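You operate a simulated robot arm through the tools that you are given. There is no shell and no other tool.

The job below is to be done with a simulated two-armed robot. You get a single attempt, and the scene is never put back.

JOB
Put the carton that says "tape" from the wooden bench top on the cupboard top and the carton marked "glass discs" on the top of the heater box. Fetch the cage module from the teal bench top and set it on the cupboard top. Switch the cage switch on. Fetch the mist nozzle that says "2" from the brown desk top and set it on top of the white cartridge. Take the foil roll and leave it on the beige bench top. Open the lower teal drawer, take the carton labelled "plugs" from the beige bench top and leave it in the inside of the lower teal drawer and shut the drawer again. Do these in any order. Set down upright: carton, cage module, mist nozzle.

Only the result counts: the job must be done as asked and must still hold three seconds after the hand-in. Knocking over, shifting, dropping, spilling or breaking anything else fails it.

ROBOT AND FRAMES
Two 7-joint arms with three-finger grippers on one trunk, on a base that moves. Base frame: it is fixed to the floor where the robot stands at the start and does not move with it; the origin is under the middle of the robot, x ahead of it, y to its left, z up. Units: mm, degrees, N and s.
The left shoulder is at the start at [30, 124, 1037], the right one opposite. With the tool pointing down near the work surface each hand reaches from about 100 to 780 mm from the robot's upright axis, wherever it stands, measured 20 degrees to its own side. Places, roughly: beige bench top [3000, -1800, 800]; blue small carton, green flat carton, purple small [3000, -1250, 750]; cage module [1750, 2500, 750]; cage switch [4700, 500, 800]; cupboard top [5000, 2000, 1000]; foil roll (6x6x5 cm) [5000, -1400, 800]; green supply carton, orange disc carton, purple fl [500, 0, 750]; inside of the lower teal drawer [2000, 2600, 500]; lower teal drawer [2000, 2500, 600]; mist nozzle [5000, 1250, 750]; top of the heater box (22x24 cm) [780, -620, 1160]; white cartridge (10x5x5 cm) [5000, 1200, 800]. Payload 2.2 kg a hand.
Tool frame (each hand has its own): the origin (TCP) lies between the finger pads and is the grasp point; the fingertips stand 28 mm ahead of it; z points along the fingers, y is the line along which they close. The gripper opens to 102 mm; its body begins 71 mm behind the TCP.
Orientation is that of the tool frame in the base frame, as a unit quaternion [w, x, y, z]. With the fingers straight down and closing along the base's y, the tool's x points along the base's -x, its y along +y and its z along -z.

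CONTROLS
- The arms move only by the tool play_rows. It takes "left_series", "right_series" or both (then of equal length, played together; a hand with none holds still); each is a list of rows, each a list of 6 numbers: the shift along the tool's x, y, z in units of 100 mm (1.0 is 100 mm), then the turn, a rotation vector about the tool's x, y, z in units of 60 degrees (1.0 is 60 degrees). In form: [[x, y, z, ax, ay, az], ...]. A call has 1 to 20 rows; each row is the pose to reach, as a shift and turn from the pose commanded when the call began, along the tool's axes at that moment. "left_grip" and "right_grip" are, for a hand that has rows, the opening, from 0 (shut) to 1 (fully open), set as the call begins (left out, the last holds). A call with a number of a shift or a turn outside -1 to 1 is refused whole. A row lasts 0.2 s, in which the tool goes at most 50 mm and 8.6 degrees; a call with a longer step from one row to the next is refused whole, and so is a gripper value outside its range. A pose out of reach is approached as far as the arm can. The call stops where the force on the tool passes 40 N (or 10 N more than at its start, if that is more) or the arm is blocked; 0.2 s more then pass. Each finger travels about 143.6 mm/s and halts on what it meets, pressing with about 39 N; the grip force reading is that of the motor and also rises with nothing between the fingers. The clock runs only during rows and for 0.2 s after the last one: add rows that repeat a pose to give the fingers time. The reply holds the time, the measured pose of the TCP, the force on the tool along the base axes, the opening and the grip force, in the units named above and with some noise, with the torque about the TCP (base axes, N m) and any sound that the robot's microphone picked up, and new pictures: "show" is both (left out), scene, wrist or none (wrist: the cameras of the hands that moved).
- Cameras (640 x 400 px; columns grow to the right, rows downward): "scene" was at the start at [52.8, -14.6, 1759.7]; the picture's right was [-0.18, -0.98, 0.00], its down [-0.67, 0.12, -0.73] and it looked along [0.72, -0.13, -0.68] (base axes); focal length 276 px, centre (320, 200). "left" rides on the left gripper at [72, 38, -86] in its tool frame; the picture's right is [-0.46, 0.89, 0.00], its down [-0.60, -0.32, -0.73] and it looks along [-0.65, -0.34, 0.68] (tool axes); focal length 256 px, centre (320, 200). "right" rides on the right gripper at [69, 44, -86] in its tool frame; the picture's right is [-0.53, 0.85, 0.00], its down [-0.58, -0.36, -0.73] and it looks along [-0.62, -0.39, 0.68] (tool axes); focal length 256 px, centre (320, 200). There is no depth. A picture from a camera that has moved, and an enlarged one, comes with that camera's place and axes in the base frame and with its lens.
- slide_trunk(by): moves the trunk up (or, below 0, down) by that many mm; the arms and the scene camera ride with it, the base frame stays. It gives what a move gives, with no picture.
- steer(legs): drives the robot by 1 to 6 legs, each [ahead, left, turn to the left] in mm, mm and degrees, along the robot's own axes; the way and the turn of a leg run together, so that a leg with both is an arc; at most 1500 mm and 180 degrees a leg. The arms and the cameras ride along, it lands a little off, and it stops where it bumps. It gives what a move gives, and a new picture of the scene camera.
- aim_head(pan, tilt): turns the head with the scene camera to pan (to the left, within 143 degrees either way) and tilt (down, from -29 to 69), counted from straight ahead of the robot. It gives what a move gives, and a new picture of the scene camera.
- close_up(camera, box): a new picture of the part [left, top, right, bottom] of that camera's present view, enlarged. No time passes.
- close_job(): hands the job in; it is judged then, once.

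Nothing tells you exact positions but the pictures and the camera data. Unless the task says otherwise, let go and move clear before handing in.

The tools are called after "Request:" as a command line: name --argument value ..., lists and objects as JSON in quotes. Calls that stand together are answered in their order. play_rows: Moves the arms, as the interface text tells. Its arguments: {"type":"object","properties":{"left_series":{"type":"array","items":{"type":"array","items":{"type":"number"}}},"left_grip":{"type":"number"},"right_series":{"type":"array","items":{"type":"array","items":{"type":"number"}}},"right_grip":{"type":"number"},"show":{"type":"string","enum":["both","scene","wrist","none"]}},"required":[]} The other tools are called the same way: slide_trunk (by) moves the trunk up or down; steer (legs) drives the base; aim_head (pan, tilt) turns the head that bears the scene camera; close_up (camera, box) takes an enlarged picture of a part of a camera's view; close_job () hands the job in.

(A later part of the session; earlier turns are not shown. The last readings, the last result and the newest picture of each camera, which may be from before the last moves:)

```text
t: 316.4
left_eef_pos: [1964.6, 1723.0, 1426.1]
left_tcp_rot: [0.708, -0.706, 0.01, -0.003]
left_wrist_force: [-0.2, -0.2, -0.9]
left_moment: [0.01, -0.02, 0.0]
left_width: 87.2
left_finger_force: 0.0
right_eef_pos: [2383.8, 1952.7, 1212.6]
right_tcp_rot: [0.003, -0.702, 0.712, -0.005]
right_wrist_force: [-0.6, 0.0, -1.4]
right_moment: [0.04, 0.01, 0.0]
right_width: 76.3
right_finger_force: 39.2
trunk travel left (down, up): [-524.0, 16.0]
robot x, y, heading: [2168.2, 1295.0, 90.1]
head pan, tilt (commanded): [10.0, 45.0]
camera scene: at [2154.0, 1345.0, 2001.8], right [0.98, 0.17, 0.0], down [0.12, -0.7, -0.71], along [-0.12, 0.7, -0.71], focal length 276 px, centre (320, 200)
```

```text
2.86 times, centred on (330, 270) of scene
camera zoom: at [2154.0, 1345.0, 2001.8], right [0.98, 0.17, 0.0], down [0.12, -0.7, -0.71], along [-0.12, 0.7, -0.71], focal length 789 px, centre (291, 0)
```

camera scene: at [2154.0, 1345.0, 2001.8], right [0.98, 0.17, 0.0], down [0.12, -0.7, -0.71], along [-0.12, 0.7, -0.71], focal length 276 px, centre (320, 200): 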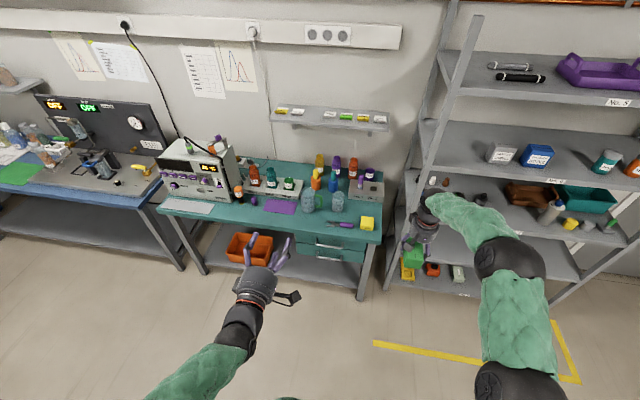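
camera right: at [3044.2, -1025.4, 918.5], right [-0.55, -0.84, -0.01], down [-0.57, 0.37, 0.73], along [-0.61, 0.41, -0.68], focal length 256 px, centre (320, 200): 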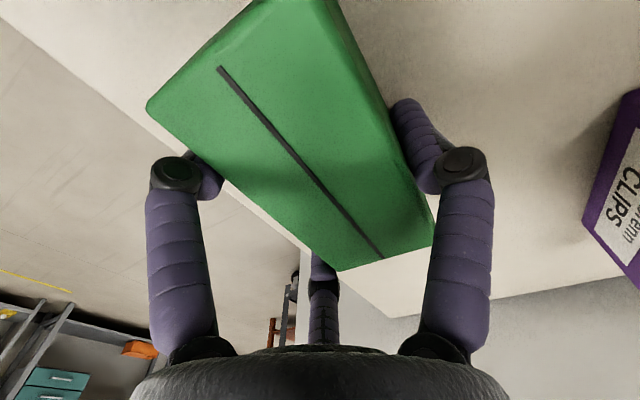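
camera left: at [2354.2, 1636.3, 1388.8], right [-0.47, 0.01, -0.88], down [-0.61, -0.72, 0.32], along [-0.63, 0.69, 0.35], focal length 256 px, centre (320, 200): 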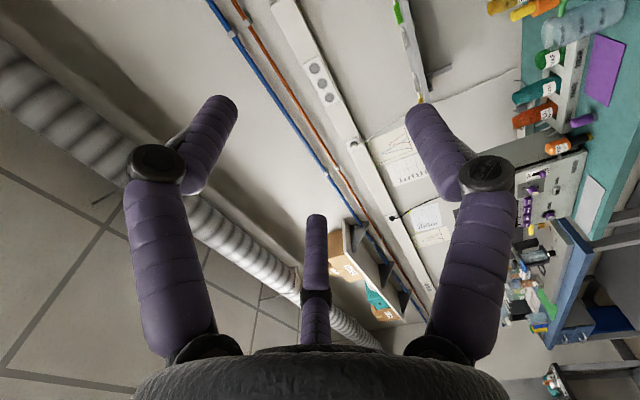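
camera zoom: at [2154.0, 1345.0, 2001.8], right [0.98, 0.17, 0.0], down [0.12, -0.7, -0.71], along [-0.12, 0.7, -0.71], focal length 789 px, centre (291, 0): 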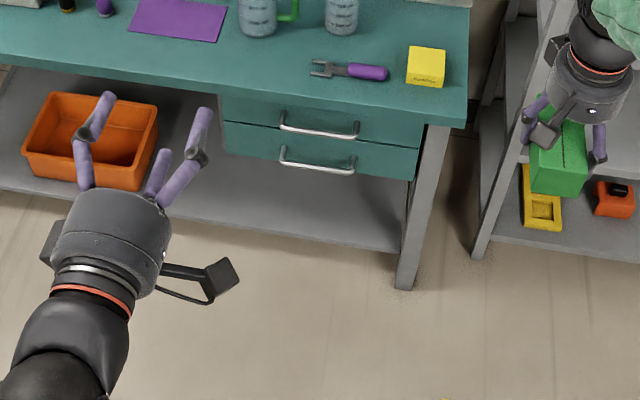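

The lower handle bar is at x 1971-2123, y≈2256, z≈594. I lower the trunk, extend the left hand forward and down, and pull the right hand (with the carton) back.

Request:
slide_trunk --by -400

Request:
play_rows --left_series '[[0, 0.1, 0.22, 0, 0, 0], [0, 0.2, 0.45, 0, 0, 0], [0, 0.3, 0.68, 0, 0, 0], [0, 0.4, 0.9, 0, 0, 0]]' --right_series '[[0.25, 0, 0, 0, 0, 0], [0.5, 0, 0, 0, 0, 0], [0.75, 0, 0, 0, 0, 0], [1.0, 0, 0, 0, 0, 0]]' --show "none"

Request:
play_rows --left_series '[[0, 0.25, 0.2, 0, 0, 0], [0, 0.5, 0.4, 0, 0, 0], [0, 0.75, 0.6, 0, 0, 0], [0, 0.98, 0.8, 0, 0, 0]]' --right_series '[[0.25, 0, 0, 0, 0, 0], [0.5, 0, 0, 0, 0, 0], [0.75, 0, 0, 0, 0, 0], [1.0, 0, 0, 0, 0, 0]]' --show "scene"

```text
t: 320.2
left_eef_pos: [1965.1, 1723.2, 1026.5]
left_tcp_rot: [0.709, -0.706, 0.009, -0.003]
left_wrist_force: [0.1, 0.2, -0.4]
left_moment: [-0.01, -0.01, 0.01]
left_width: 86.7
left_finger_force: 0.0
right_eef_pos: [2384.3, 1952.9, 811.8]
right_tcp_rot: [0.003, -0.702, 0.712, -0.005]
right_wrist_force: [0.1, -0.1, -0.9]
right_moment: [0.01, -0.04, 0.01]
right_width: 76.3
right_finger_force: 39.1
trunk travel left (down, up): [-124.0, 416.0]
robot x, y, heading: [2168.1, 1296.0, 90.1]
head pan, tilt (commanded): [10.0, 45.0]
```

```text
t: 321.2
left_eef_pos: [1955.5, 1809.4, 984.3]
left_tcp_rot: [0.708, -0.706, 0.011, -0.005]
left_wrist_force: [-0.8, -0.3, 0.5]
left_moment: [0.0, 0.01, -0.02]
left_width: 86.8
left_finger_force: 0.1
left hand out of reach, approached as far as the arm can: row 2, 3, 4
right_eef_pos: [2383.3, 1853.3, 812.1]
right_tcp_rot: [0.002, -0.703, 0.712, -0.006]
right_wrist_force: [1.1, -0.7, -1.9]
right_moment: [0.02, 0.0, 0.01]
right_width: 76.2
right_finger_force: 38.5
trunk travel left (down, up): [-124.0, 416.0]
robot x, y, heading: [2171.0, 1294.0, 89.8]
head pan, tilt (commanded): [10.0, 45.0]
```

```text
t: 322.2
left_eef_pos: [1955.4, 1893.0, 886.1]
left_tcp_rot: [0.708, -0.706, 0.009, -0.002]
left_wrist_force: [-0.7, -0.2, -0.6]
left_moment: [-0.01, 0.0, -0.02]
left_width: 86.8
left_finger_force: 0.0
right_eef_pos: [2380.1, 1753.6, 812.2]
right_tcp_rot: [0.002, -0.702, 0.712, -0.006]
right_wrist_force: [-0.5, 0.6, -1.6]
right_moment: [0.04, -0.05, -0.01]
right_width: 76.3
right_finger_force: 39.0
trunk travel left (down, up): [-124.0, 416.0]
robot x, y, heading: [2167.3, 1294.3, 90.1]
head pan, tilt (commanded): [10.0, 45.0]
camera scene: at [2154.5, 1345.2, 1601.8], right [0.98, 0.17, 0.0], down [0.12, -0.7, -0.71], along [-0.12, 0.7, -0.71], focal length 276 px, centre (320, 200)
```

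scene: 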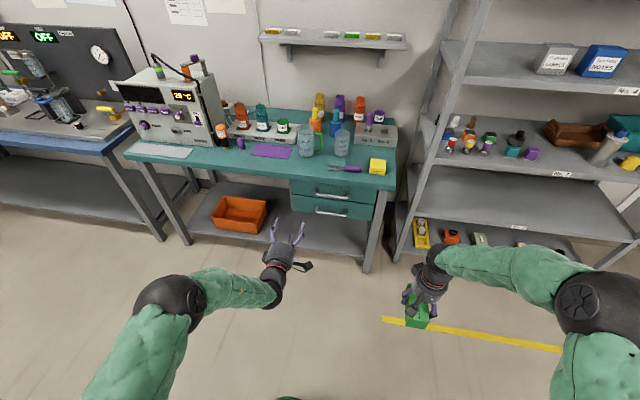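

Request:
slide_trunk --by -120

Request:
play_rows --left_series '[[0.2, 0.25, 0, 0, 0, 0], [0.4, 0.5, 0, 0, 0, 0], [0.6, 0.75, 0, 0, 0, 0], [0.7, 0.95, 0, 0, 0, 0], [0.7, 0.95, 0, 0, 0, 0]]' --show "none"

Request:
play_rows --left_series '[[0, 0.25, 0, 0, 0, 0], [0, 0.5, 0, 0, 0, 0], [0, 0.7, 0, 0, 0, 0], [0, 0.7, 0, 0, 0, 0]]' --show "both"

```text
t: 323.7
left_eef_pos: [1955.8, 1891.8, 767.1]
left_tcp_rot: [0.709, -0.706, 0.01, -0.003]
left_wrist_force: [-0.3, -0.1, 0.9]
left_moment: [-0.03, 0.0, 0.01]
left_width: 86.7
left_finger_force: 0.0
right_eef_pos: [2382.0, 1753.3, 693.4]
right_tcp_rot: [0.002, -0.702, 0.712, -0.004]
right_wrist_force: [-0.4, 0.2, -0.9]
right_moment: [0.03, -0.03, 0.0]
right_width: 76.2
right_finger_force: 38.8
trunk travel left (down, up): [-4.0, 536.0]
robot x, y, heading: [2170.8, 1293.3, 89.9]
head pan, tilt (commanded): [10.0, 45.0]
```

```text
t: 324.9
left_eef_pos: [2003.3, 1886.5, 663.5]
left_tcp_rot: [0.71, -0.704, 0.015, -0.009]
left_wrist_force: [-0.1, -0.9, -0.1]
left_moment: [0.01, -0.01, -0.01]
left_width: 86.7
left_finger_force: 0.1
left hand out of reach, approached as far as the arm can: row 1, 2, 3, 4, 5
right_eef_pos: [2382.1, 1754.2, 692.3]
right_tcp_rot: [0.002, -0.702, 0.712, -0.006]
right_wrist_force: [-0.2, -1.2, -1.7]
right_moment: [0.02, -0.02, -0.02]
right_width: 76.3
right_finger_force: 38.9
trunk travel left (down, up): [-4.0, 536.0]
robot x, y, heading: [2169.9, 1292.1, 90.1]
head pan, tilt (commanded): [10.0, 45.0]
```

```text
t: 325.9
left_eef_pos: [2001.6, 1887.5, 591.5]
left_tcp_rot: [0.708, -0.706, 0.008, -0.003]
left_wrist_force: [-0.2, 0.2, 0.3]
left_moment: [0.02, 0.04, 0.0]
left_width: 86.9
left_finger_force: 0.0
right_eef_pos: [2382.2, 1754.5, 692.5]
right_tcp_rot: [0.002, -0.702, 0.712, -0.005]
right_wrist_force: [-0.2, -0.1, -1.3]
right_moment: [0.02, -0.04, 0.03]
right_width: 76.2
right_finger_force: 39.0
trunk travel left (down, up): [-4.0, 536.0]
robot x, y, heading: [2169.7, 1296.6, 90.0]
head pan, tilt (commanded): [10.0, 45.0]
camera scene: at [2154.6, 1345.0, 1481.8], right [0.98, 0.17, 0.0], down [0.12, -0.7, -0.71], along [-0.12, 0.7, -0.71], focal length 276 px, centre (320, 200)
camera left: at [2072.3, 1800.7, 554.7], right [-0.47, 0.01, -0.88], down [-0.61, -0.72, 0.32], along [-0.63, 0.69, 0.35], focal length 256 px, centre (320, 200)
```

scene: 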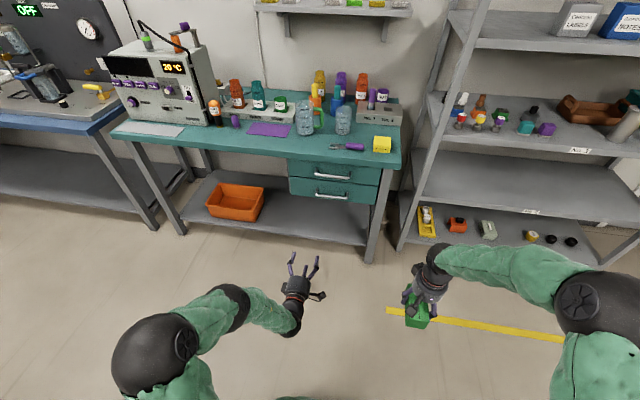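
left: 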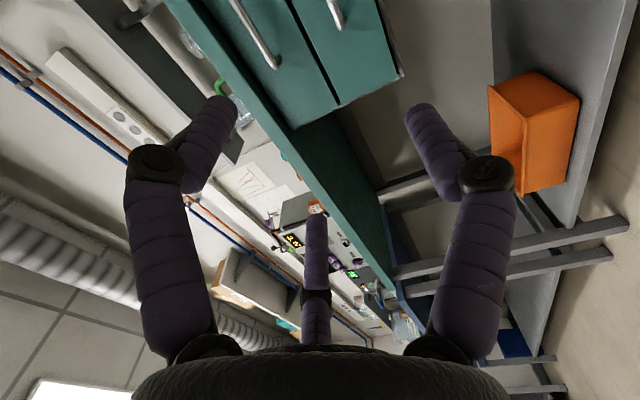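

Request:
close_up --camera "scene" --box '[270, 140, 410, 240]'

Request:
close_up --camera "left" --box '[180, 0, 420, 140]'

```text
4.00 times, centred on (340, 190) of scene
camera zoom: at [2154.6, 1345.0, 1481.8], right [0.98, 0.17, 0.0], down [0.12, -0.7, -0.71], along [-0.12, 0.7, -0.71], focal length 1105 px, centre (240, 240)
```

zoom: 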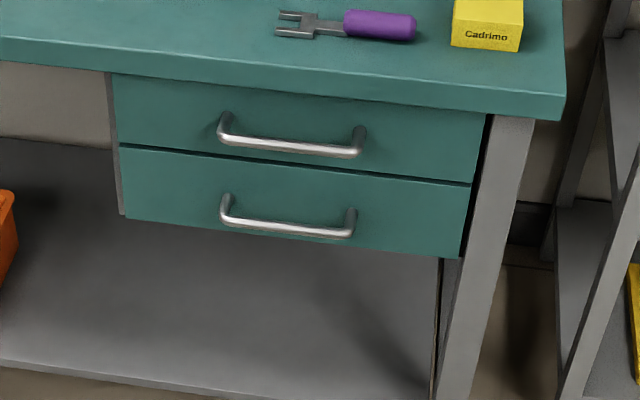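

```text
2.67 times, centred on (300, 70) of left
camera zoom: at [2072.3, 1800.7, 554.7], right [-0.47, 0.01, -0.88], down [-0.61, -0.72, 0.32], along [-0.63, 0.69, 0.35], focal length 683 px, centre (373, 547)
```

zoom: 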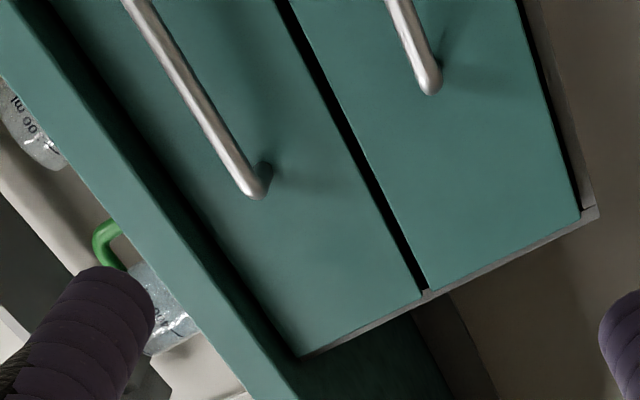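

Refined: the lower bar is at z≈577, y≈2265, x from 1970 to about 2125; the drawer face is at y≈2305. I lower the hand 14 mm and drive up to the handle.

Request:
play_rows --left_series '[[0, 0.07, 0, 0, 0, 0], [0, 0.14, 0, 0, 0, 0], [0, 0.14, 0, 0, 0, 0]]' --left_grip 0.8 --show "none"

Request:
steer --legs '[[0, -30, 0], [310, 0, 0]]'

Request:
close_up --camera "left" --box '[0, 0, 640, 400]'

Request:
close_up --camera "scene" --box '[220, 180, 420, 320]'

```text
t: 326.7
left_eef_pos: [2000.0, 1888.1, 578.7]
left_tcp_rot: [0.708, -0.706, 0.009, -0.003]
left_wrist_force: [-0.3, -0.5, 0.2]
left_moment: [0.01, -0.03, 0.01]
left_width: 81.4
left_finger_force: 0.0
right_eef_pos: [2382.6, 1753.5, 691.1]
right_tcp_rot: [0.001, -0.702, 0.712, -0.006]
right_wrist_force: [0.5, -0.4, -2.1]
right_moment: [0.01, -0.03, 0.04]
right_width: 76.2
right_finger_force: 39.0
trunk travel left (down, up): [-4.0, 536.0]
robot x, y, heading: [2166.0, 1293.6, 89.9]
head pan, tilt (commanded): [10.0, 45.0]
```

```text
t: 329.3
left_eef_pos: [2030.8, 2202.0, 578.5]
left_tcp_rot: [0.708, -0.706, 0.009, -0.003]
left_wrist_force: [0.3, -0.2, 0.2]
left_moment: [0.0, -0.04, -0.02]
left_width: 81.7
left_finger_force: 0.0
right_eef_pos: [2410.9, 2069.6, 692.4]
right_tcp_rot: [0.002, -0.702, 0.712, -0.005]
right_wrist_force: [0.6, 0.7, -0.6]
right_moment: [0.0, -0.05, 0.0]
right_width: 76.3
right_finger_force: 39.0
trunk travel left (down, up): [-4.0, 536.0]
robot x, y, heading: [2202.2, 1613.1, 90.1]
head pan, tilt (commanded): [10.0, 45.0]
camera scene: at [2184.7, 1659.5, 1481.8], right [0.98, 0.17, 0.0], down [0.12, -0.7, -0.71], along [-0.12, 0.7, -0.71], focal length 276 px, centre (320, 200)
```

scene: 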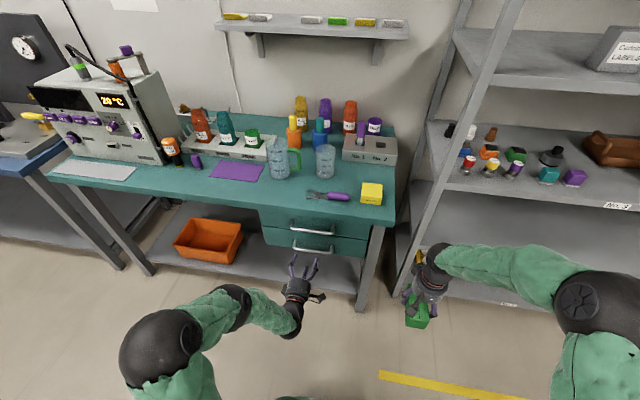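

```text
1.00 times, centred on (320, 200) of left (not enlarged: the box is as wide or as high as the picture)
camera zoom: at [2101.9, 2115.2, 540.7], right [-0.47, 0.01, -0.88], down [-0.61, -0.72, 0.32], along [-0.63, 0.69, 0.35], focal length 256 px, centre (320, 200)
```

zoom: 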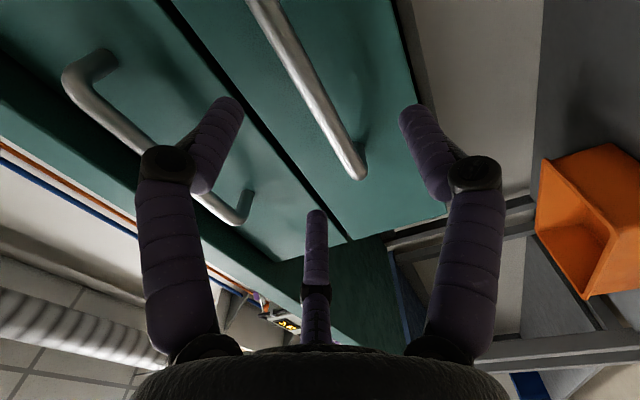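

```text
2.86 times, centred on (320, 250) of scene
camera zoom: at [2184.7, 1659.5, 1481.8], right [0.98, 0.17, 0.0], down [0.12, -0.7, -0.71], along [-0.12, 0.7, -0.71], focal length 789 px, centre (320, 57)
```

zoom: 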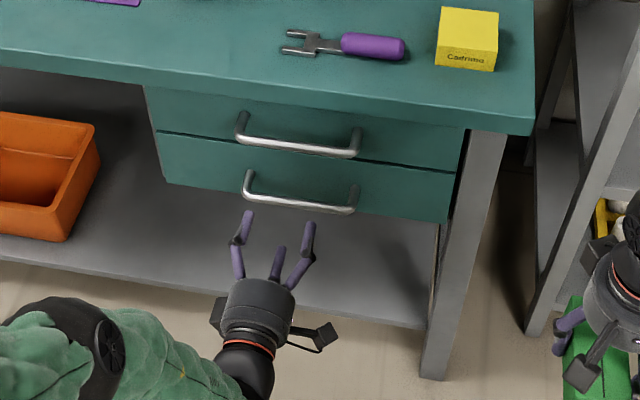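

The bar lies right between the thumb and the two fingers. I advance 48 mm and close on it.

Request:
play_rows --left_series '[[0, 0, 0.15, 0, 0, 0], [0, 0, 0.3, 0, 0, 0], [0, 0, 0.42, 0, 0, 0], [0, 0, 0.48, 0, 0, 0], [0, 0, 0.48, 0, 0, 0]]' --show "wrist"

Request:
play_rows --left_series '[[0, 0, 0, 0, 0, 0], [0, 0, 0, 0, 0, 0], [0, 0, 0, 0, 0, 0], [0, 0, 0, 0, 0, 0], [0, 0, 0, 0, 0, 0]]' --left_grip 0.0 --show "wrist"

```text
t: 330.5
left_eef_pos: [2031.4, 2249.9, 578.6]
left_tcp_rot: [0.708, -0.706, 0.009, -0.002]
left_wrist_force: [0.5, -0.6, -0.2]
left_moment: [0.0, 0.01, 0.03]
left_width: 81.7
left_finger_force: 0.0
right_eef_pos: [2412.2, 2067.9, 691.1]
right_tcp_rot: [0.002, -0.702, 0.712, -0.005]
right_wrist_force: [-0.2, 0.4, -1.6]
right_moment: [0.01, -0.02, 0.07]
right_width: 76.2
right_finger_force: 38.5
trunk travel left (down, up): [-4.0, 536.0]
robot x, y, heading: [2196.4, 1610.1, 90.0]
head pan, tilt (commanded): [10.0, 45.0]
camera left: at [2103.4, 2164.0, 541.2], right [-0.47, 0.01, -0.88], down [-0.61, -0.72, 0.32], along [-0.63, 0.69, 0.35], focal length 256 px, centre (320, 200)
```

left: 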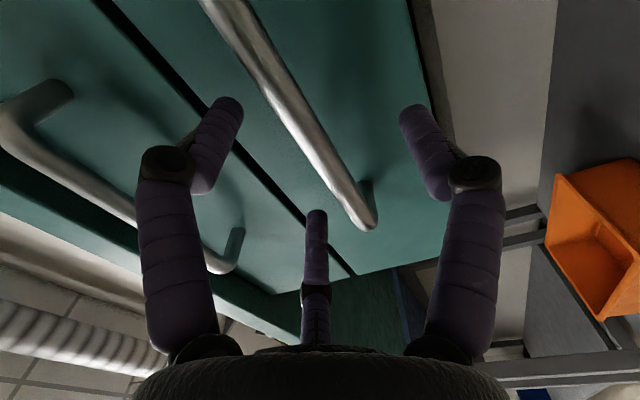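

```text
t: 331.7
left_eef_pos: [2032.4, 2250.3, 580.4]
left_tcp_rot: [0.709, -0.705, 0.009, -0.003]
left_wrist_force: [7.2, 1.0, 11.8]
left_moment: [0.16, -0.64, -0.28]
left_width: 21.8
left_finger_force: 44.6
right_eef_pos: [2412.6, 2067.1, 692.7]
right_tcp_rot: [0.002, -0.702, 0.712, -0.006]
right_wrist_force: [-0.1, 0.3, -1.6]
right_moment: [0.03, -0.01, 0.0]
right_width: 76.3
right_finger_force: 38.2
trunk travel left (down, up): [-4.0, 536.0]
robot x, y, heading: [2198.9, 1608.9, 90.2]
head pan, tilt (commanded): [10.0, 45.0]
camera left: at [2103.8, 2164.2, 542.4], right [-0.47, 0.01, -0.88], down [-0.61, -0.72, 0.32], along [-0.63, 0.69, 0.35], focal length 256 px, centre (320, 200)
```

left: 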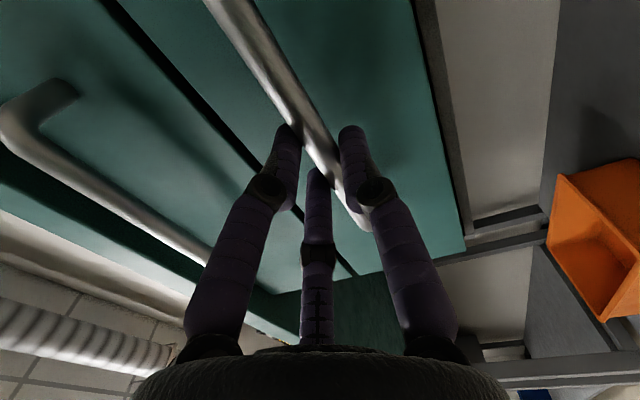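

The bar is gripped. I pull the drawer open by driving back 220 mm.

Request:
steer --legs '[[-220, 0, 0]]'

Request:
close_up --camera "scene" --box '[200, 150, 440, 320]'

Request:
close_up --camera "left" --box '[0, 0, 640, 400]'

```text
t: 333.4
left_eef_pos: [2031.7, 2027.7, 580.2]
left_tcp_rot: [0.71, -0.705, 0.009, -0.002]
left_wrist_force: [12.3, -1.8, 18.2]
left_moment: [0.24, -0.73, -0.54]
left_width: 21.9
left_finger_force: 45.1
right_eef_pos: [2412.6, 1847.2, 693.6]
right_tcp_rot: [0.003, -0.703, 0.711, -0.006]
right_wrist_force: [0.4, 0.2, -1.2]
right_moment: [0.01, -0.04, -0.01]
right_width: 76.2
right_finger_force: 39.6
trunk travel left (down, up): [-4.0, 536.0]
robot x, y, heading: [2197.1, 1387.2, 90.2]
head pan, tilt (commanded): [10.0, 45.0]
camera scene: at [2186.3, 1436.5, 1481.9], right [0.98, 0.18, 0.0], down [0.12, -0.7, -0.71], along [-0.13, 0.7, -0.71], focal length 276 px, centre (320, 200)
```

scene: 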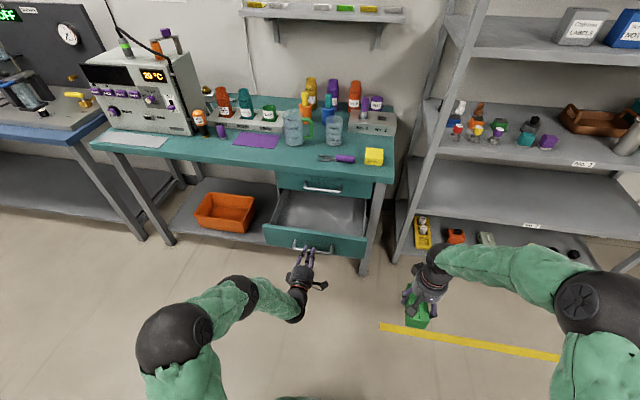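

```text
2.35 times, centred on (320, 235) of scene
camera zoom: at [2186.3, 1436.5, 1481.9], right [0.98, 0.18, 0.0], down [0.12, -0.7, -0.71], along [-0.13, 0.7, -0.71], focal length 650 px, centre (320, 118)
```

zoom: 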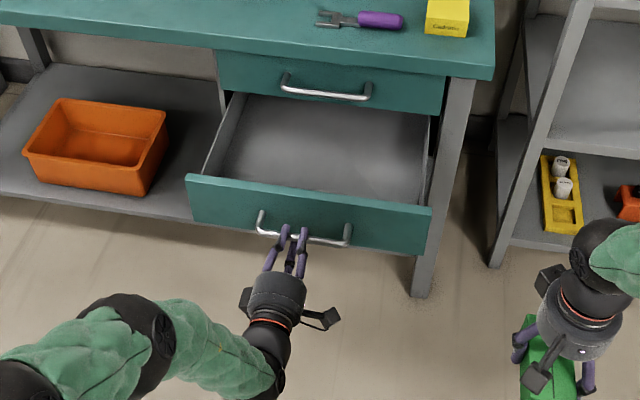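

```text
1.00 times, centred on (320, 200) of left (not enlarged: the box is as wide or as high as the picture)
camera zoom: at [2103.7, 1942.4, 542.4], right [-0.47, 0.01, -0.88], down [-0.61, -0.72, 0.32], along [-0.63, 0.69, 0.35], focal length 256 px, centre (320, 200)
```

zoom: 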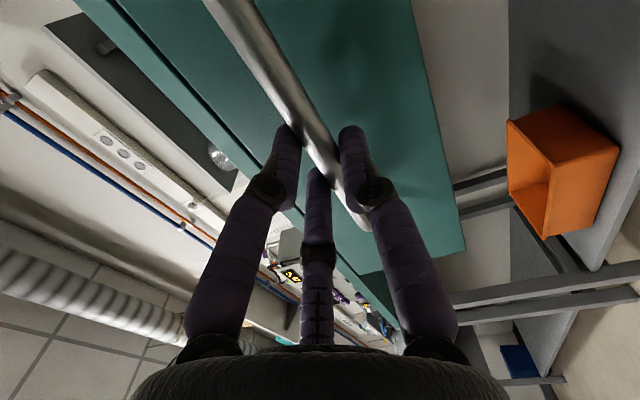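

The drawer came out 222 mm. I pull 60 mm more for hand room, then release the handle and draw the left hand back.

Request:
steer --legs '[[-60, 0, 0]]'

Request:
play_rows --left_series '[[0, 0, 0, 0, 0, 0], [0, 0, 0, 0, 0, 0], [0, 0, 0, 0, 0, 0], [0, 0, -0.25, 0, 0, 0], [0, 0, -0.5, 0, 0, 0], [0, 0, -0.75, 0, 0, 0], [0, 0, -1.0, 0, 0, 0]]' --left_grip 0.8 --show "both"

```text
t: 334.3
left_eef_pos: [2032.0, 1969.6, 580.5]
left_tcp_rot: [0.71, -0.704, 0.008, -0.003]
left_wrist_force: [-0.5, -0.6, 9.3]
left_moment: [0.04, -0.67, -0.44]
left_width: 22.2
left_finger_force: 44.6
right_eef_pos: [2412.8, 1786.0, 692.1]
right_tcp_rot: [0.002, -0.702, 0.712, -0.006]
right_wrist_force: [0.9, 0.5, -0.6]
right_moment: [0.02, -0.03, -0.01]
right_width: 76.2
right_finger_force: 39.0
trunk travel left (down, up): [-4.0, 536.0]
robot x, y, heading: [2201.5, 1328.6, 90.1]
head pan, tilt (commanded): [10.0, 45.0]
camera scene: at [2185.3, 1377.2, 1481.9], right [0.98, 0.18, 0.0], down [0.12, -0.7, -0.71], along [-0.12, 0.7, -0.71], focal length 276 px, centre (320, 200)
```

scene: 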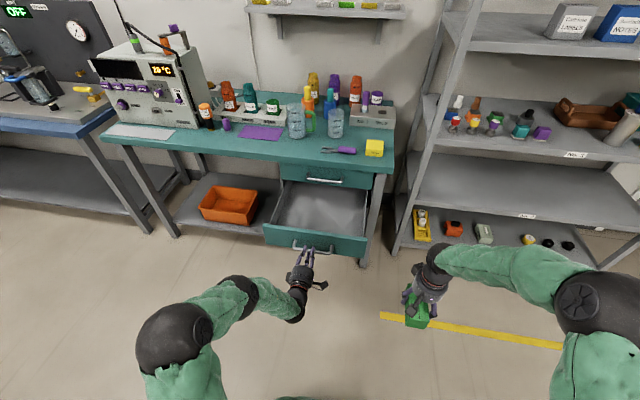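

```text
t: 335.9
left_eef_pos: [2031.6, 1869.1, 578.9]
left_tcp_rot: [0.71, -0.704, 0.009, -0.002]
left_wrist_force: [-0.3, 0.5, -0.5]
left_moment: [0.03, -0.02, -0.02]
left_width: 81.4
left_finger_force: 0.0
right_eef_pos: [2413.7, 1788.0, 692.0]
right_tcp_rot: [0.002, -0.703, 0.711, -0.006]
right_wrist_force: [0.1, -0.5, -1.2]
right_moment: [-0.02, 0.0, -0.01]
right_width: 76.1
right_finger_force: 38.9
trunk travel left (down, up): [-4.0, 536.0]
robot x, y, heading: [2200.7, 1325.9, 89.8]
head pan, tilt (commanded): [10.0, 45.0]
camera scene: at [2185.3, 1378.3, 1481.8], right [0.98, 0.18, 0.0], down [0.12, -0.7, -0.71], along [-0.12, 0.7, -0.71], focal length 276 px, centre (320, 200)
camera left: at [2103.3, 1782.1, 541.5], right [-0.47, 0.01, -0.88], down [-0.61, -0.72, 0.32], along [-0.63, 0.69, 0.35], focal length 256 px, centre (320, 200)
```

scene: 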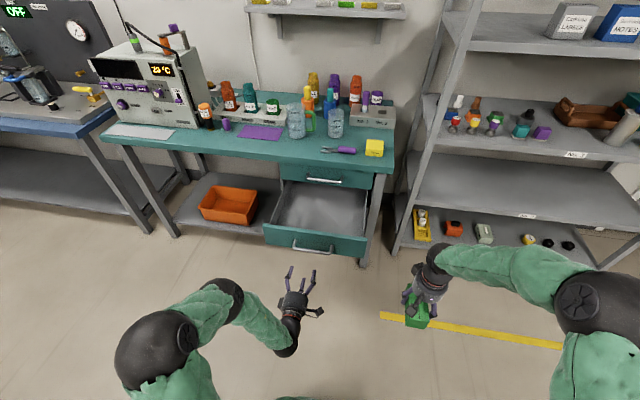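
left: 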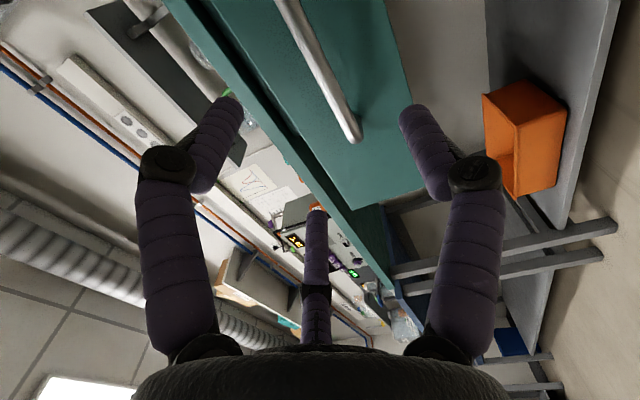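

Request:
close_up --camera "scene" --box '[240, 150, 400, 270]'

Request:
slide_trunk --by 250

Request:
steer --legs '[[0, 215, 0], [205, 0, 0]]'

Request:
close_up --camera "scene" --box '[240, 190, 460, 350]'

```text
3.33 times, centred on (320, 210) of scene
camera zoom: at [2185.3, 1378.3, 1481.8], right [0.98, 0.18, 0.0], down [0.12, -0.7, -0.71], along [-0.12, 0.7, -0.71], focal length 920 px, centre (320, 167)
```

zoom: 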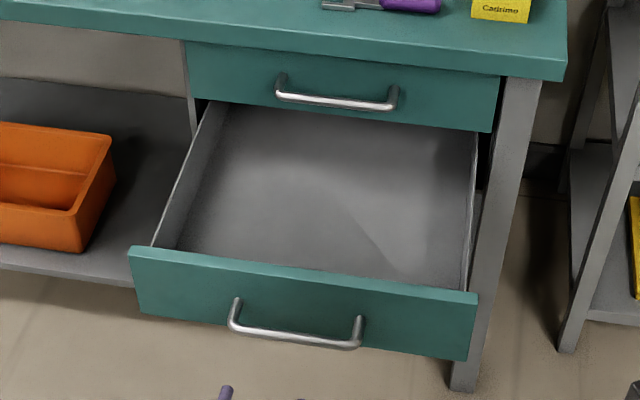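

```text
t: 338.5
left_eef_pos: [2032.5, 1869.3, 829.3]
left_tcp_rot: [0.709, -0.705, 0.009, -0.003]
left_wrist_force: [0.0, 0.1, -0.5]
left_moment: [0.01, 0.0, 0.0]
left_width: 81.7
left_finger_force: 0.1
right_eef_pos: [2412.9, 1787.7, 941.7]
right_tcp_rot: [0.002, -0.702, 0.712, -0.006]
right_wrist_force: [0.3, -0.9, -0.9]
right_moment: [0.03, -0.02, -0.01]
right_width: 76.3
right_finger_force: 39.3
trunk travel left (down, up): [-254.0, 286.0]
robot x, y, heading: [2195.3, 1331.5, 90.2]
head pan, tilt (commanded): [10.0, 45.0]
```

```text
t: 341.4
left_eef_pos: [1816.5, 2070.4, 828.4]
left_tcp_rot: [0.709, -0.705, 0.008, -0.002]
left_wrist_force: [0.0, -0.7, -0.8]
left_moment: [0.0, 0.02, -0.02]
left_width: 81.6
left_finger_force: 0.1
right_eef_pos: [2197.4, 1989.8, 942.9]
right_tcp_rot: [0.001, -0.703, 0.712, -0.006]
right_wrist_force: [-0.2, 1.2, -2.5]
right_moment: [-0.02, -0.03, 0.03]
right_width: 76.3
right_finger_force: 38.8
trunk travel left (down, up): [-254.0, 286.0]
robot x, y, heading: [1984.8, 1527.1, 90.2]
head pan, tilt (commanded): [10.0, 45.0]
camera scene: at [1970.8, 1580.6, 1731.7], right [0.98, 0.18, 0.0], down [0.12, -0.7, -0.71], along [-0.12, 0.69, -0.71], focal length 276 px, centre (320, 200)
```

scene: 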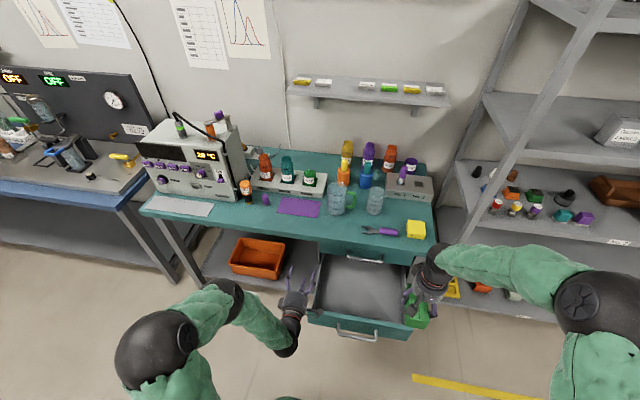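

```text
2.50 times, centred on (350, 270) of scene
camera zoom: at [1970.8, 1580.6, 1731.7], right [0.98, 0.18, 0.0], down [0.12, -0.7, -0.71], along [-0.12, 0.69, -0.71], focal length 690 px, centre (245, 25)
```

zoom: 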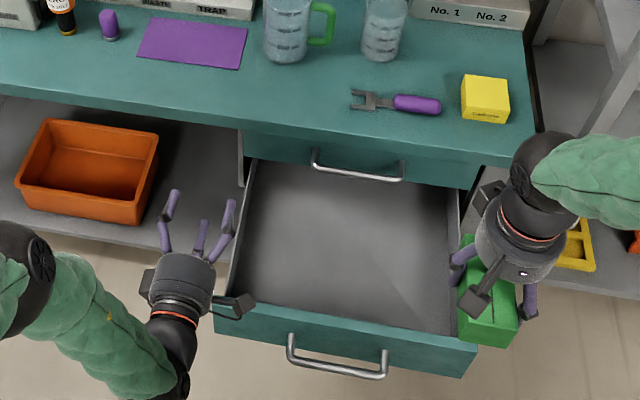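

The drawer is open with its floor near z 525-540. I bring the right hand over the drawer and pull the left hand clear to the side.

Request:
play_rows --left_series '[[-0.15, 0, -0.25, 0, 0, 0], [-0.3, 0, -0.5, 0, 0, 0], [-0.45, 0, -0.75, 0, 0, 0], [-0.6, 0, -1.0, 0, 0, 0]]' --right_series '[[-0.18, 0.15, 0, 0, 0, 0], [-0.36, 0.3, 0, 0, 0, 0], [-0.54, 0.45, 0, 0, 0, 0], [-0.7, 0.58, 0, 0, 0, 0]]' --show "none"

Request:
play_rows --right_series '[[-0.18, 0.15, 0, 0, 0, 0], [-0.36, 0.3, 0, 0, 0, 0], [-0.54, 0.45, 0, 0, 0, 0], [-0.7, 0.58, 0, 0, 0, 0]]' --show "both"

Request:
close_up --camera "scene" --box '[240, 190, 460, 350]'

```text
t: 342.4
left_eef_pos: [1753.0, 1970.2, 829.6]
left_tcp_rot: [0.709, -0.706, 0.009, -0.002]
left_wrist_force: [0.3, 0.2, -0.9]
left_moment: [-0.03, -0.01, -0.01]
left_width: 81.6
left_finger_force: 0.1
right_eef_pos: [2139.9, 2058.7, 942.5]
right_tcp_rot: [0.001, -0.703, 0.711, -0.006]
right_wrist_force: [-0.2, 0.1, -1.5]
right_moment: [0.03, -0.02, -0.01]
right_width: 76.4
right_finger_force: 39.5
trunk travel left (down, up): [-254.0, 286.0]
robot x, y, heading: [1985.5, 1528.4, 90.4]
head pan, tilt (commanded): [10.0, 45.0]
```

```text
t: 343.4
left_eef_pos: [1752.8, 1971.6, 830.3]
left_tcp_rot: [0.709, -0.705, 0.008, -0.002]
left_wrist_force: [-0.1, -1.1, 1.1]
left_moment: [-0.02, -0.04, -0.04]
left_width: 81.5
left_finger_force: 0.0
right_eef_pos: [2083.5, 2129.7, 941.5]
right_tcp_rot: [0.002, -0.703, 0.711, -0.006]
right_wrist_force: [-0.2, -0.2, -1.1]
right_moment: [-0.02, 0.0, 0.0]
right_width: 76.3
right_finger_force: 38.7
trunk travel left (down, up): [-254.0, 286.0]
robot x, y, heading: [1984.1, 1528.8, 90.1]
head pan, tilt (commanded): [10.0, 45.0]
camera scene: at [1970.4, 1579.2, 1731.8], right [0.98, 0.18, 0.0], down [0.13, -0.7, -0.71], along [-0.12, 0.7, -0.71], focal length 276 px, centre (320, 200)
camera right: at [2036.0, 2061.8, 1027.0], right [-0.84, 0.54, -0.01], down [0.36, 0.58, 0.73], along [0.41, 0.61, -0.68], focal length 256 px, centre (320, 200)
```

scene: 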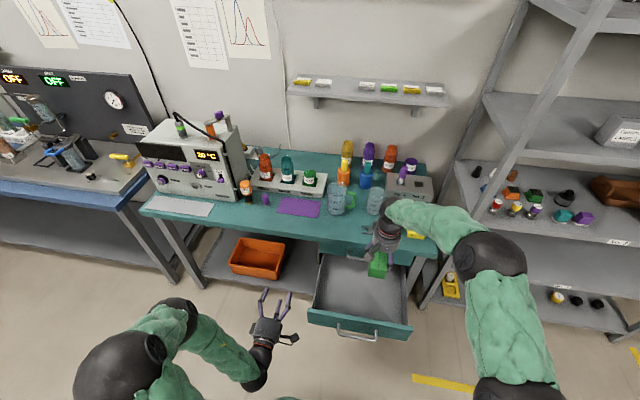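
right: 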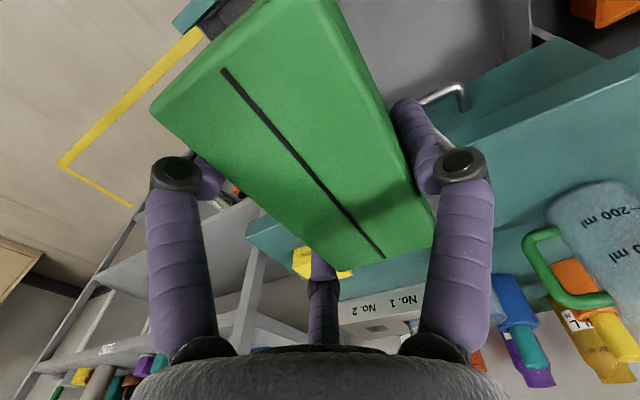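

```text
2.50 times, centred on (350, 270) of scene
camera zoom: at [1970.4, 1579.2, 1731.8], right [0.98, 0.18, 0.0], down [0.13, -0.7, -0.71], along [-0.12, 0.7, -0.71], focal length 690 px, centre (245, 25)
```

zoom: 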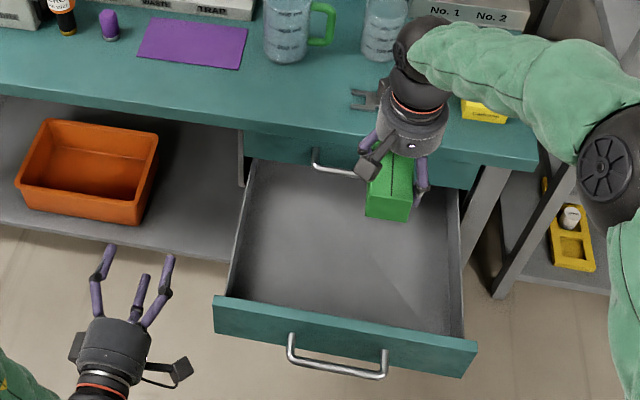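

Request:
slide_trunk --by -245

Request:
close_up --camera "right" --box '[0, 0, 640, 400]'

Request:
close_up --camera "scene" --box '[240, 130, 460, 290]'

```text
t: 345.9
left_eef_pos: [1751.7, 1970.1, 585.2]
left_tcp_rot: [0.709, -0.705, 0.009, -0.002]
left_wrist_force: [-0.2, 0.2, -0.2]
left_moment: [0.0, 0.02, 0.0]
left_width: 81.7
left_finger_force: 0.0
right_eef_pos: [2081.8, 2130.3, 698.2]
right_tcp_rot: [0.002, -0.703, 0.711, -0.006]
right_wrist_force: [-0.1, -0.1, -0.9]
right_moment: [0.01, -0.03, 0.0]
right_width: 76.0
right_finger_force: 39.3
trunk travel left (down, up): [-9.0, 531.0]
robot x, y, heading: [1982.2, 1526.5, 90.3]
head pan, tilt (commanded): [10.0, 45.0]
```

```text
1.00 times, centred on (320, 200) of right (not enlarged: the box is as wide or as high as the picture)
camera zoom: at [2036.6, 2061.5, 782.6], right [-0.84, 0.54, -0.01], down [0.36, 0.58, 0.73], along [0.41, 0.61, -0.68], focal length 256 px, centre (320, 200)
```

zoom: 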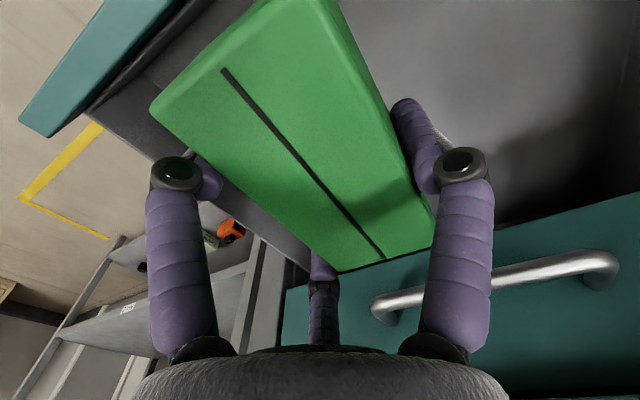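

```text
2.50 times, centred on (350, 210) of scene
camera zoom: at [1970.7, 1578.6, 1486.9], right [0.98, 0.18, 0.0], down [0.12, -0.7, -0.71], along [-0.12, 0.7, -0.71], focal length 690 px, centre (245, 175)
```

zoom: 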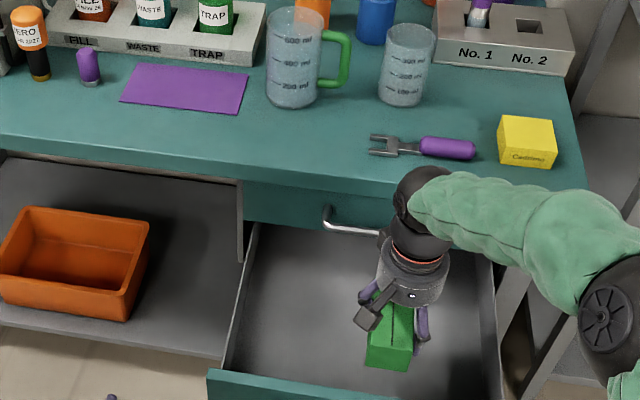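

The carton is inside the drawer's outline. I lower it 95 mm, then finish in small steps.

Request:
play_rows --right_series '[[0, 0, 0.2, 0, 0, 0], [0, 0, 0.4, 0, 0, 0], [0, 0, 0.6, 0, 0, 0], [0, 0, 0.8, 0, 0, 0], [0, 0, 0.95, 0, 0, 0], [0, 0, 0.95, 0, 0, 0]]' --show "both"

Request:
close_up --camera "scene" --box '[260, 190, 440, 310]'

```text
t: 347.3
left_eef_pos: [1753.5, 1970.7, 585.4]
left_tcp_rot: [0.709, -0.705, 0.008, -0.002]
left_wrist_force: [1.1, 0.0, 0.4]
left_moment: [0.0, -0.01, 0.05]
left_width: 81.9
left_finger_force: 0.0
right_eef_pos: [2084.1, 2129.0, 601.5]
right_tcp_rot: [0.002, -0.703, 0.712, -0.006]
right_wrist_force: [0.8, -0.8, -1.4]
right_moment: [0.0, -0.01, -0.02]
right_width: 76.3
right_finger_force: 39.6
trunk travel left (down, up): [-9.0, 531.0]
robot x, y, heading: [1983.8, 1530.4, 90.2]
head pan, tilt (commanded): [10.0, 45.0]
camera scene: at [1970.7, 1578.8, 1486.8], right [0.98, 0.18, 0.0], down [0.12, -0.7, -0.71], along [-0.12, 0.7, -0.71], focal length 276 px, centre (320, 200)
camera right: at [2038.3, 2061.8, 687.3], right [-0.84, 0.54, -0.01], down [0.36, 0.58, 0.73], along [0.41, 0.61, -0.68], focal length 256 px, centre (320, 200)
```

scene: 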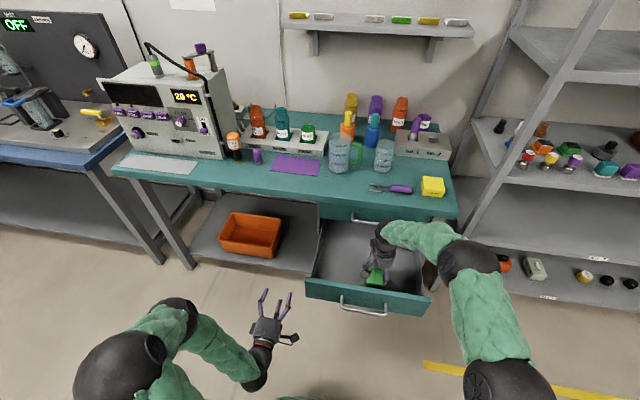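
right: 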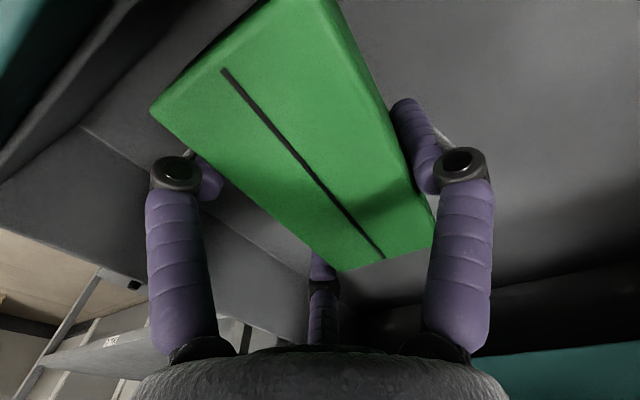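

```text
3.33 times, centred on (350, 250) of scene
camera zoom: at [1970.7, 1578.8, 1486.8], right [0.98, 0.18, 0.0], down [0.12, -0.7, -0.71], along [-0.12, 0.7, -0.71], focal length 920 px, centre (220, 33)
```

zoom: 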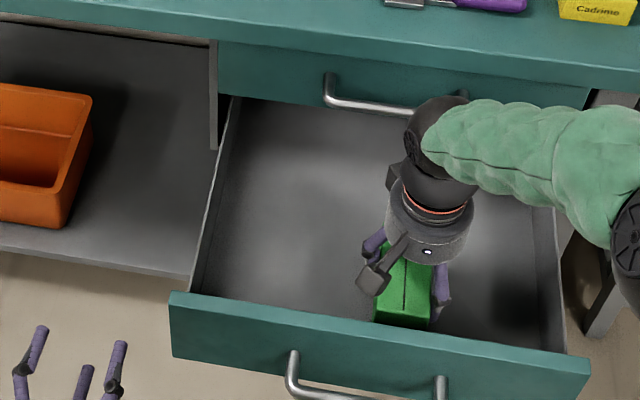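

Request:
play_rows --right_series '[[0, 0, 0.05, 0, 0, 0], [0, 0, 0.1, 0, 0, 0], [0, 0, 0.15, 0, 0, 0], [0, 0, 0.15, 0, 0, 0]]' --show "none"

Request:
play_rows --right_series '[[0, 0, 0.03, 0, 0, 0], [0, 0, 0.06, 0, 0, 0], [0, 0, 0.06, 0, 0, 0]]' --show "none"

Request:
play_rows --right_series '[[0, 0, 0.02, 0, 0, 0], [0, 0, 0.05, 0, 0, 0], [0, 0, 0.05, 0, 0, 0]]' --show "wrist"

```text
t: 348.3
left_eef_pos: [1752.7, 1970.1, 583.7]
left_tcp_rot: [0.709, -0.705, 0.009, -0.001]
left_wrist_force: [-0.8, 0.8, -0.5]
left_moment: [0.01, -0.02, -0.04]
left_width: 81.5
left_finger_force: 0.0
right_eef_pos: [2084.9, 2129.2, 587.5]
right_tcp_rot: [0.002, -0.703, 0.711, -0.006]
right_wrist_force: [-0.1, 0.9, -1.0]
right_moment: [0.0, -0.03, 0.01]
right_width: 76.2
right_finger_force: 38.9
trunk travel left (down, up): [-9.0, 531.0]
robot x, y, heading: [1984.6, 1530.9, 90.1]
head pan, tilt (commanded): [10.0, 45.0]
```

```text
t: 349.1
left_eef_pos: [1751.6, 1970.8, 585.1]
left_tcp_rot: [0.709, -0.706, 0.008, -0.002]
left_wrist_force: [0.1, -0.1, 0.6]
left_moment: [0.0, 0.0, -0.02]
left_width: 81.6
left_finger_force: 0.2
right_eef_pos: [2084.0, 2129.6, 580.4]
right_tcp_rot: [0.002, -0.703, 0.711, -0.005]
right_wrist_force: [-0.1, -0.1, -2.0]
right_moment: [0.04, 0.0, 0.0]
right_width: 76.0
right_finger_force: 39.2
trunk travel left (down, up): [-9.0, 531.0]
robot x, y, heading: [1987.2, 1527.5, 90.0]
head pan, tilt (commanded): [10.0, 45.0]
```

```text
t: 349.9
left_eef_pos: [1753.0, 1969.6, 584.2]
left_tcp_rot: [0.708, -0.706, 0.008, -0.001]
left_wrist_force: [-0.3, -0.4, -0.6]
left_moment: [0.04, -0.01, 0.03]
left_width: 81.8
left_finger_force: 0.1
right_eef_pos: [2082.9, 2128.7, 576.8]
right_tcp_rot: [0.002, -0.704, 0.711, -0.005]
right_wrist_force: [-0.8, -0.2, -2.1]
right_moment: [0.0, -0.01, 0.0]
right_width: 76.4
right_finger_force: 39.2
trunk travel left (down, up): [-9.0, 531.0]
robot x, y, heading: [1981.6, 1531.5, 90.4]
head pan, tilt (commanded): [10.0, 45.0]
camera right: at [2037.9, 2061.2, 662.5], right [-0.84, 0.54, -0.01], down [0.36, 0.58, 0.73], along [0.41, 0.61, -0.68], focal length 256 px, centre (320, 200)
```

right: 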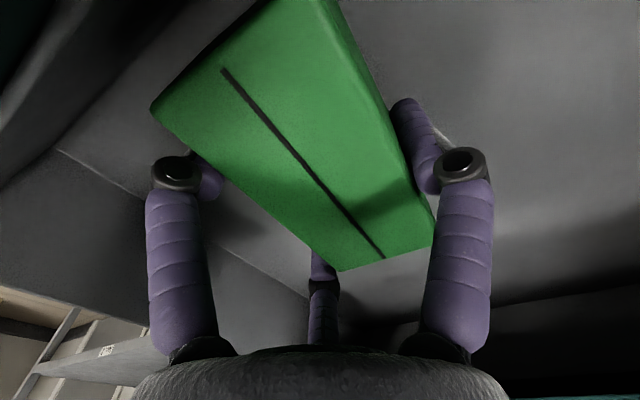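

Request:
play_rows --right_series '[[0, 0, 0.03, 0, 0, 0], [0, 0, 0.06, 0, 0, 0], [0, 0, 0.06, 0, 0, 0]]' --show "none"

Request:
play_rows --right_series '[[0, 0, 0.03, 0, 0, 0], [0, 0, 0.05, 0, 0, 0], [0, 0, 0.05, 0, 0, 0]]' --show "none"

Request:
play_rows --right_series '[[0, 0, 0.02, 0, 0, 0], [0, 0, 0.04, 0, 0, 0], [0, 0, 0.04, 0, 0, 0]]' --show "none"

```text
t: 350.7
left_eef_pos: [1752.4, 1970.3, 584.9]
left_tcp_rot: [0.709, -0.705, 0.009, -0.002]
left_wrist_force: [-0.1, -0.1, -0.6]
left_moment: [0.0, -0.01, 0.01]
left_width: 81.5
left_finger_force: 0.0
right_eef_pos: [2083.6, 2128.9, 569.6]
right_tcp_rot: [0.002, -0.703, 0.711, -0.006]
right_wrist_force: [0.9, 0.3, -1.4]
right_moment: [0.02, -0.01, -0.03]
right_width: 76.2
right_finger_force: 38.8
trunk travel left (down, up): [-9.0, 531.0]
robot x, y, heading: [1982.5, 1527.6, 90.2]
head pan, tilt (commanded): [10.0, 45.0]
```

```text
t: 351.5
left_eef_pos: [1753.3, 1970.7, 584.4]
left_tcp_rot: [0.709, -0.705, 0.008, -0.001]
left_wrist_force: [0.3, -0.7, -0.6]
left_moment: [0.02, 0.03, 0.01]
left_width: 81.5
left_finger_force: 0.0
right_eef_pos: [2083.4, 2128.9, 564.9]
right_tcp_rot: [0.002, -0.703, 0.711, -0.005]
right_wrist_force: [-0.4, 1.3, -0.9]
right_moment: [0.02, -0.01, 0.02]
right_width: 76.6
right_finger_force: 38.1
trunk travel left (down, up): [-9.0, 531.0]
robot x, y, heading: [1983.2, 1523.6, 90.2]
head pan, tilt (commanded): [10.0, 45.0]
```

```text
t: 352.3
left_eef_pos: [1752.0, 1970.2, 584.4]
left_tcp_rot: [0.709, -0.705, 0.008, -0.002]
left_wrist_force: [-0.2, -0.3, 0.4]
left_moment: [0.0, 0.0, -0.02]
left_width: 81.8
left_finger_force: 0.0
right_eef_pos: [2084.5, 2131.0, 562.2]
right_tcp_rot: [0.003, -0.703, 0.711, -0.004]
right_wrist_force: [-4.7, -0.3, 14.7]
right_moment: [-1.07, 0.81, -0.29]
right_width: 76.3
right_finger_force: 39.1
trunk travel left (down, up): [-9.0, 531.0]
robot x, y, heading: [1986.2, 1527.2, 90.2]
head pan, tilt (commanded): [10.0, 45.0]
```

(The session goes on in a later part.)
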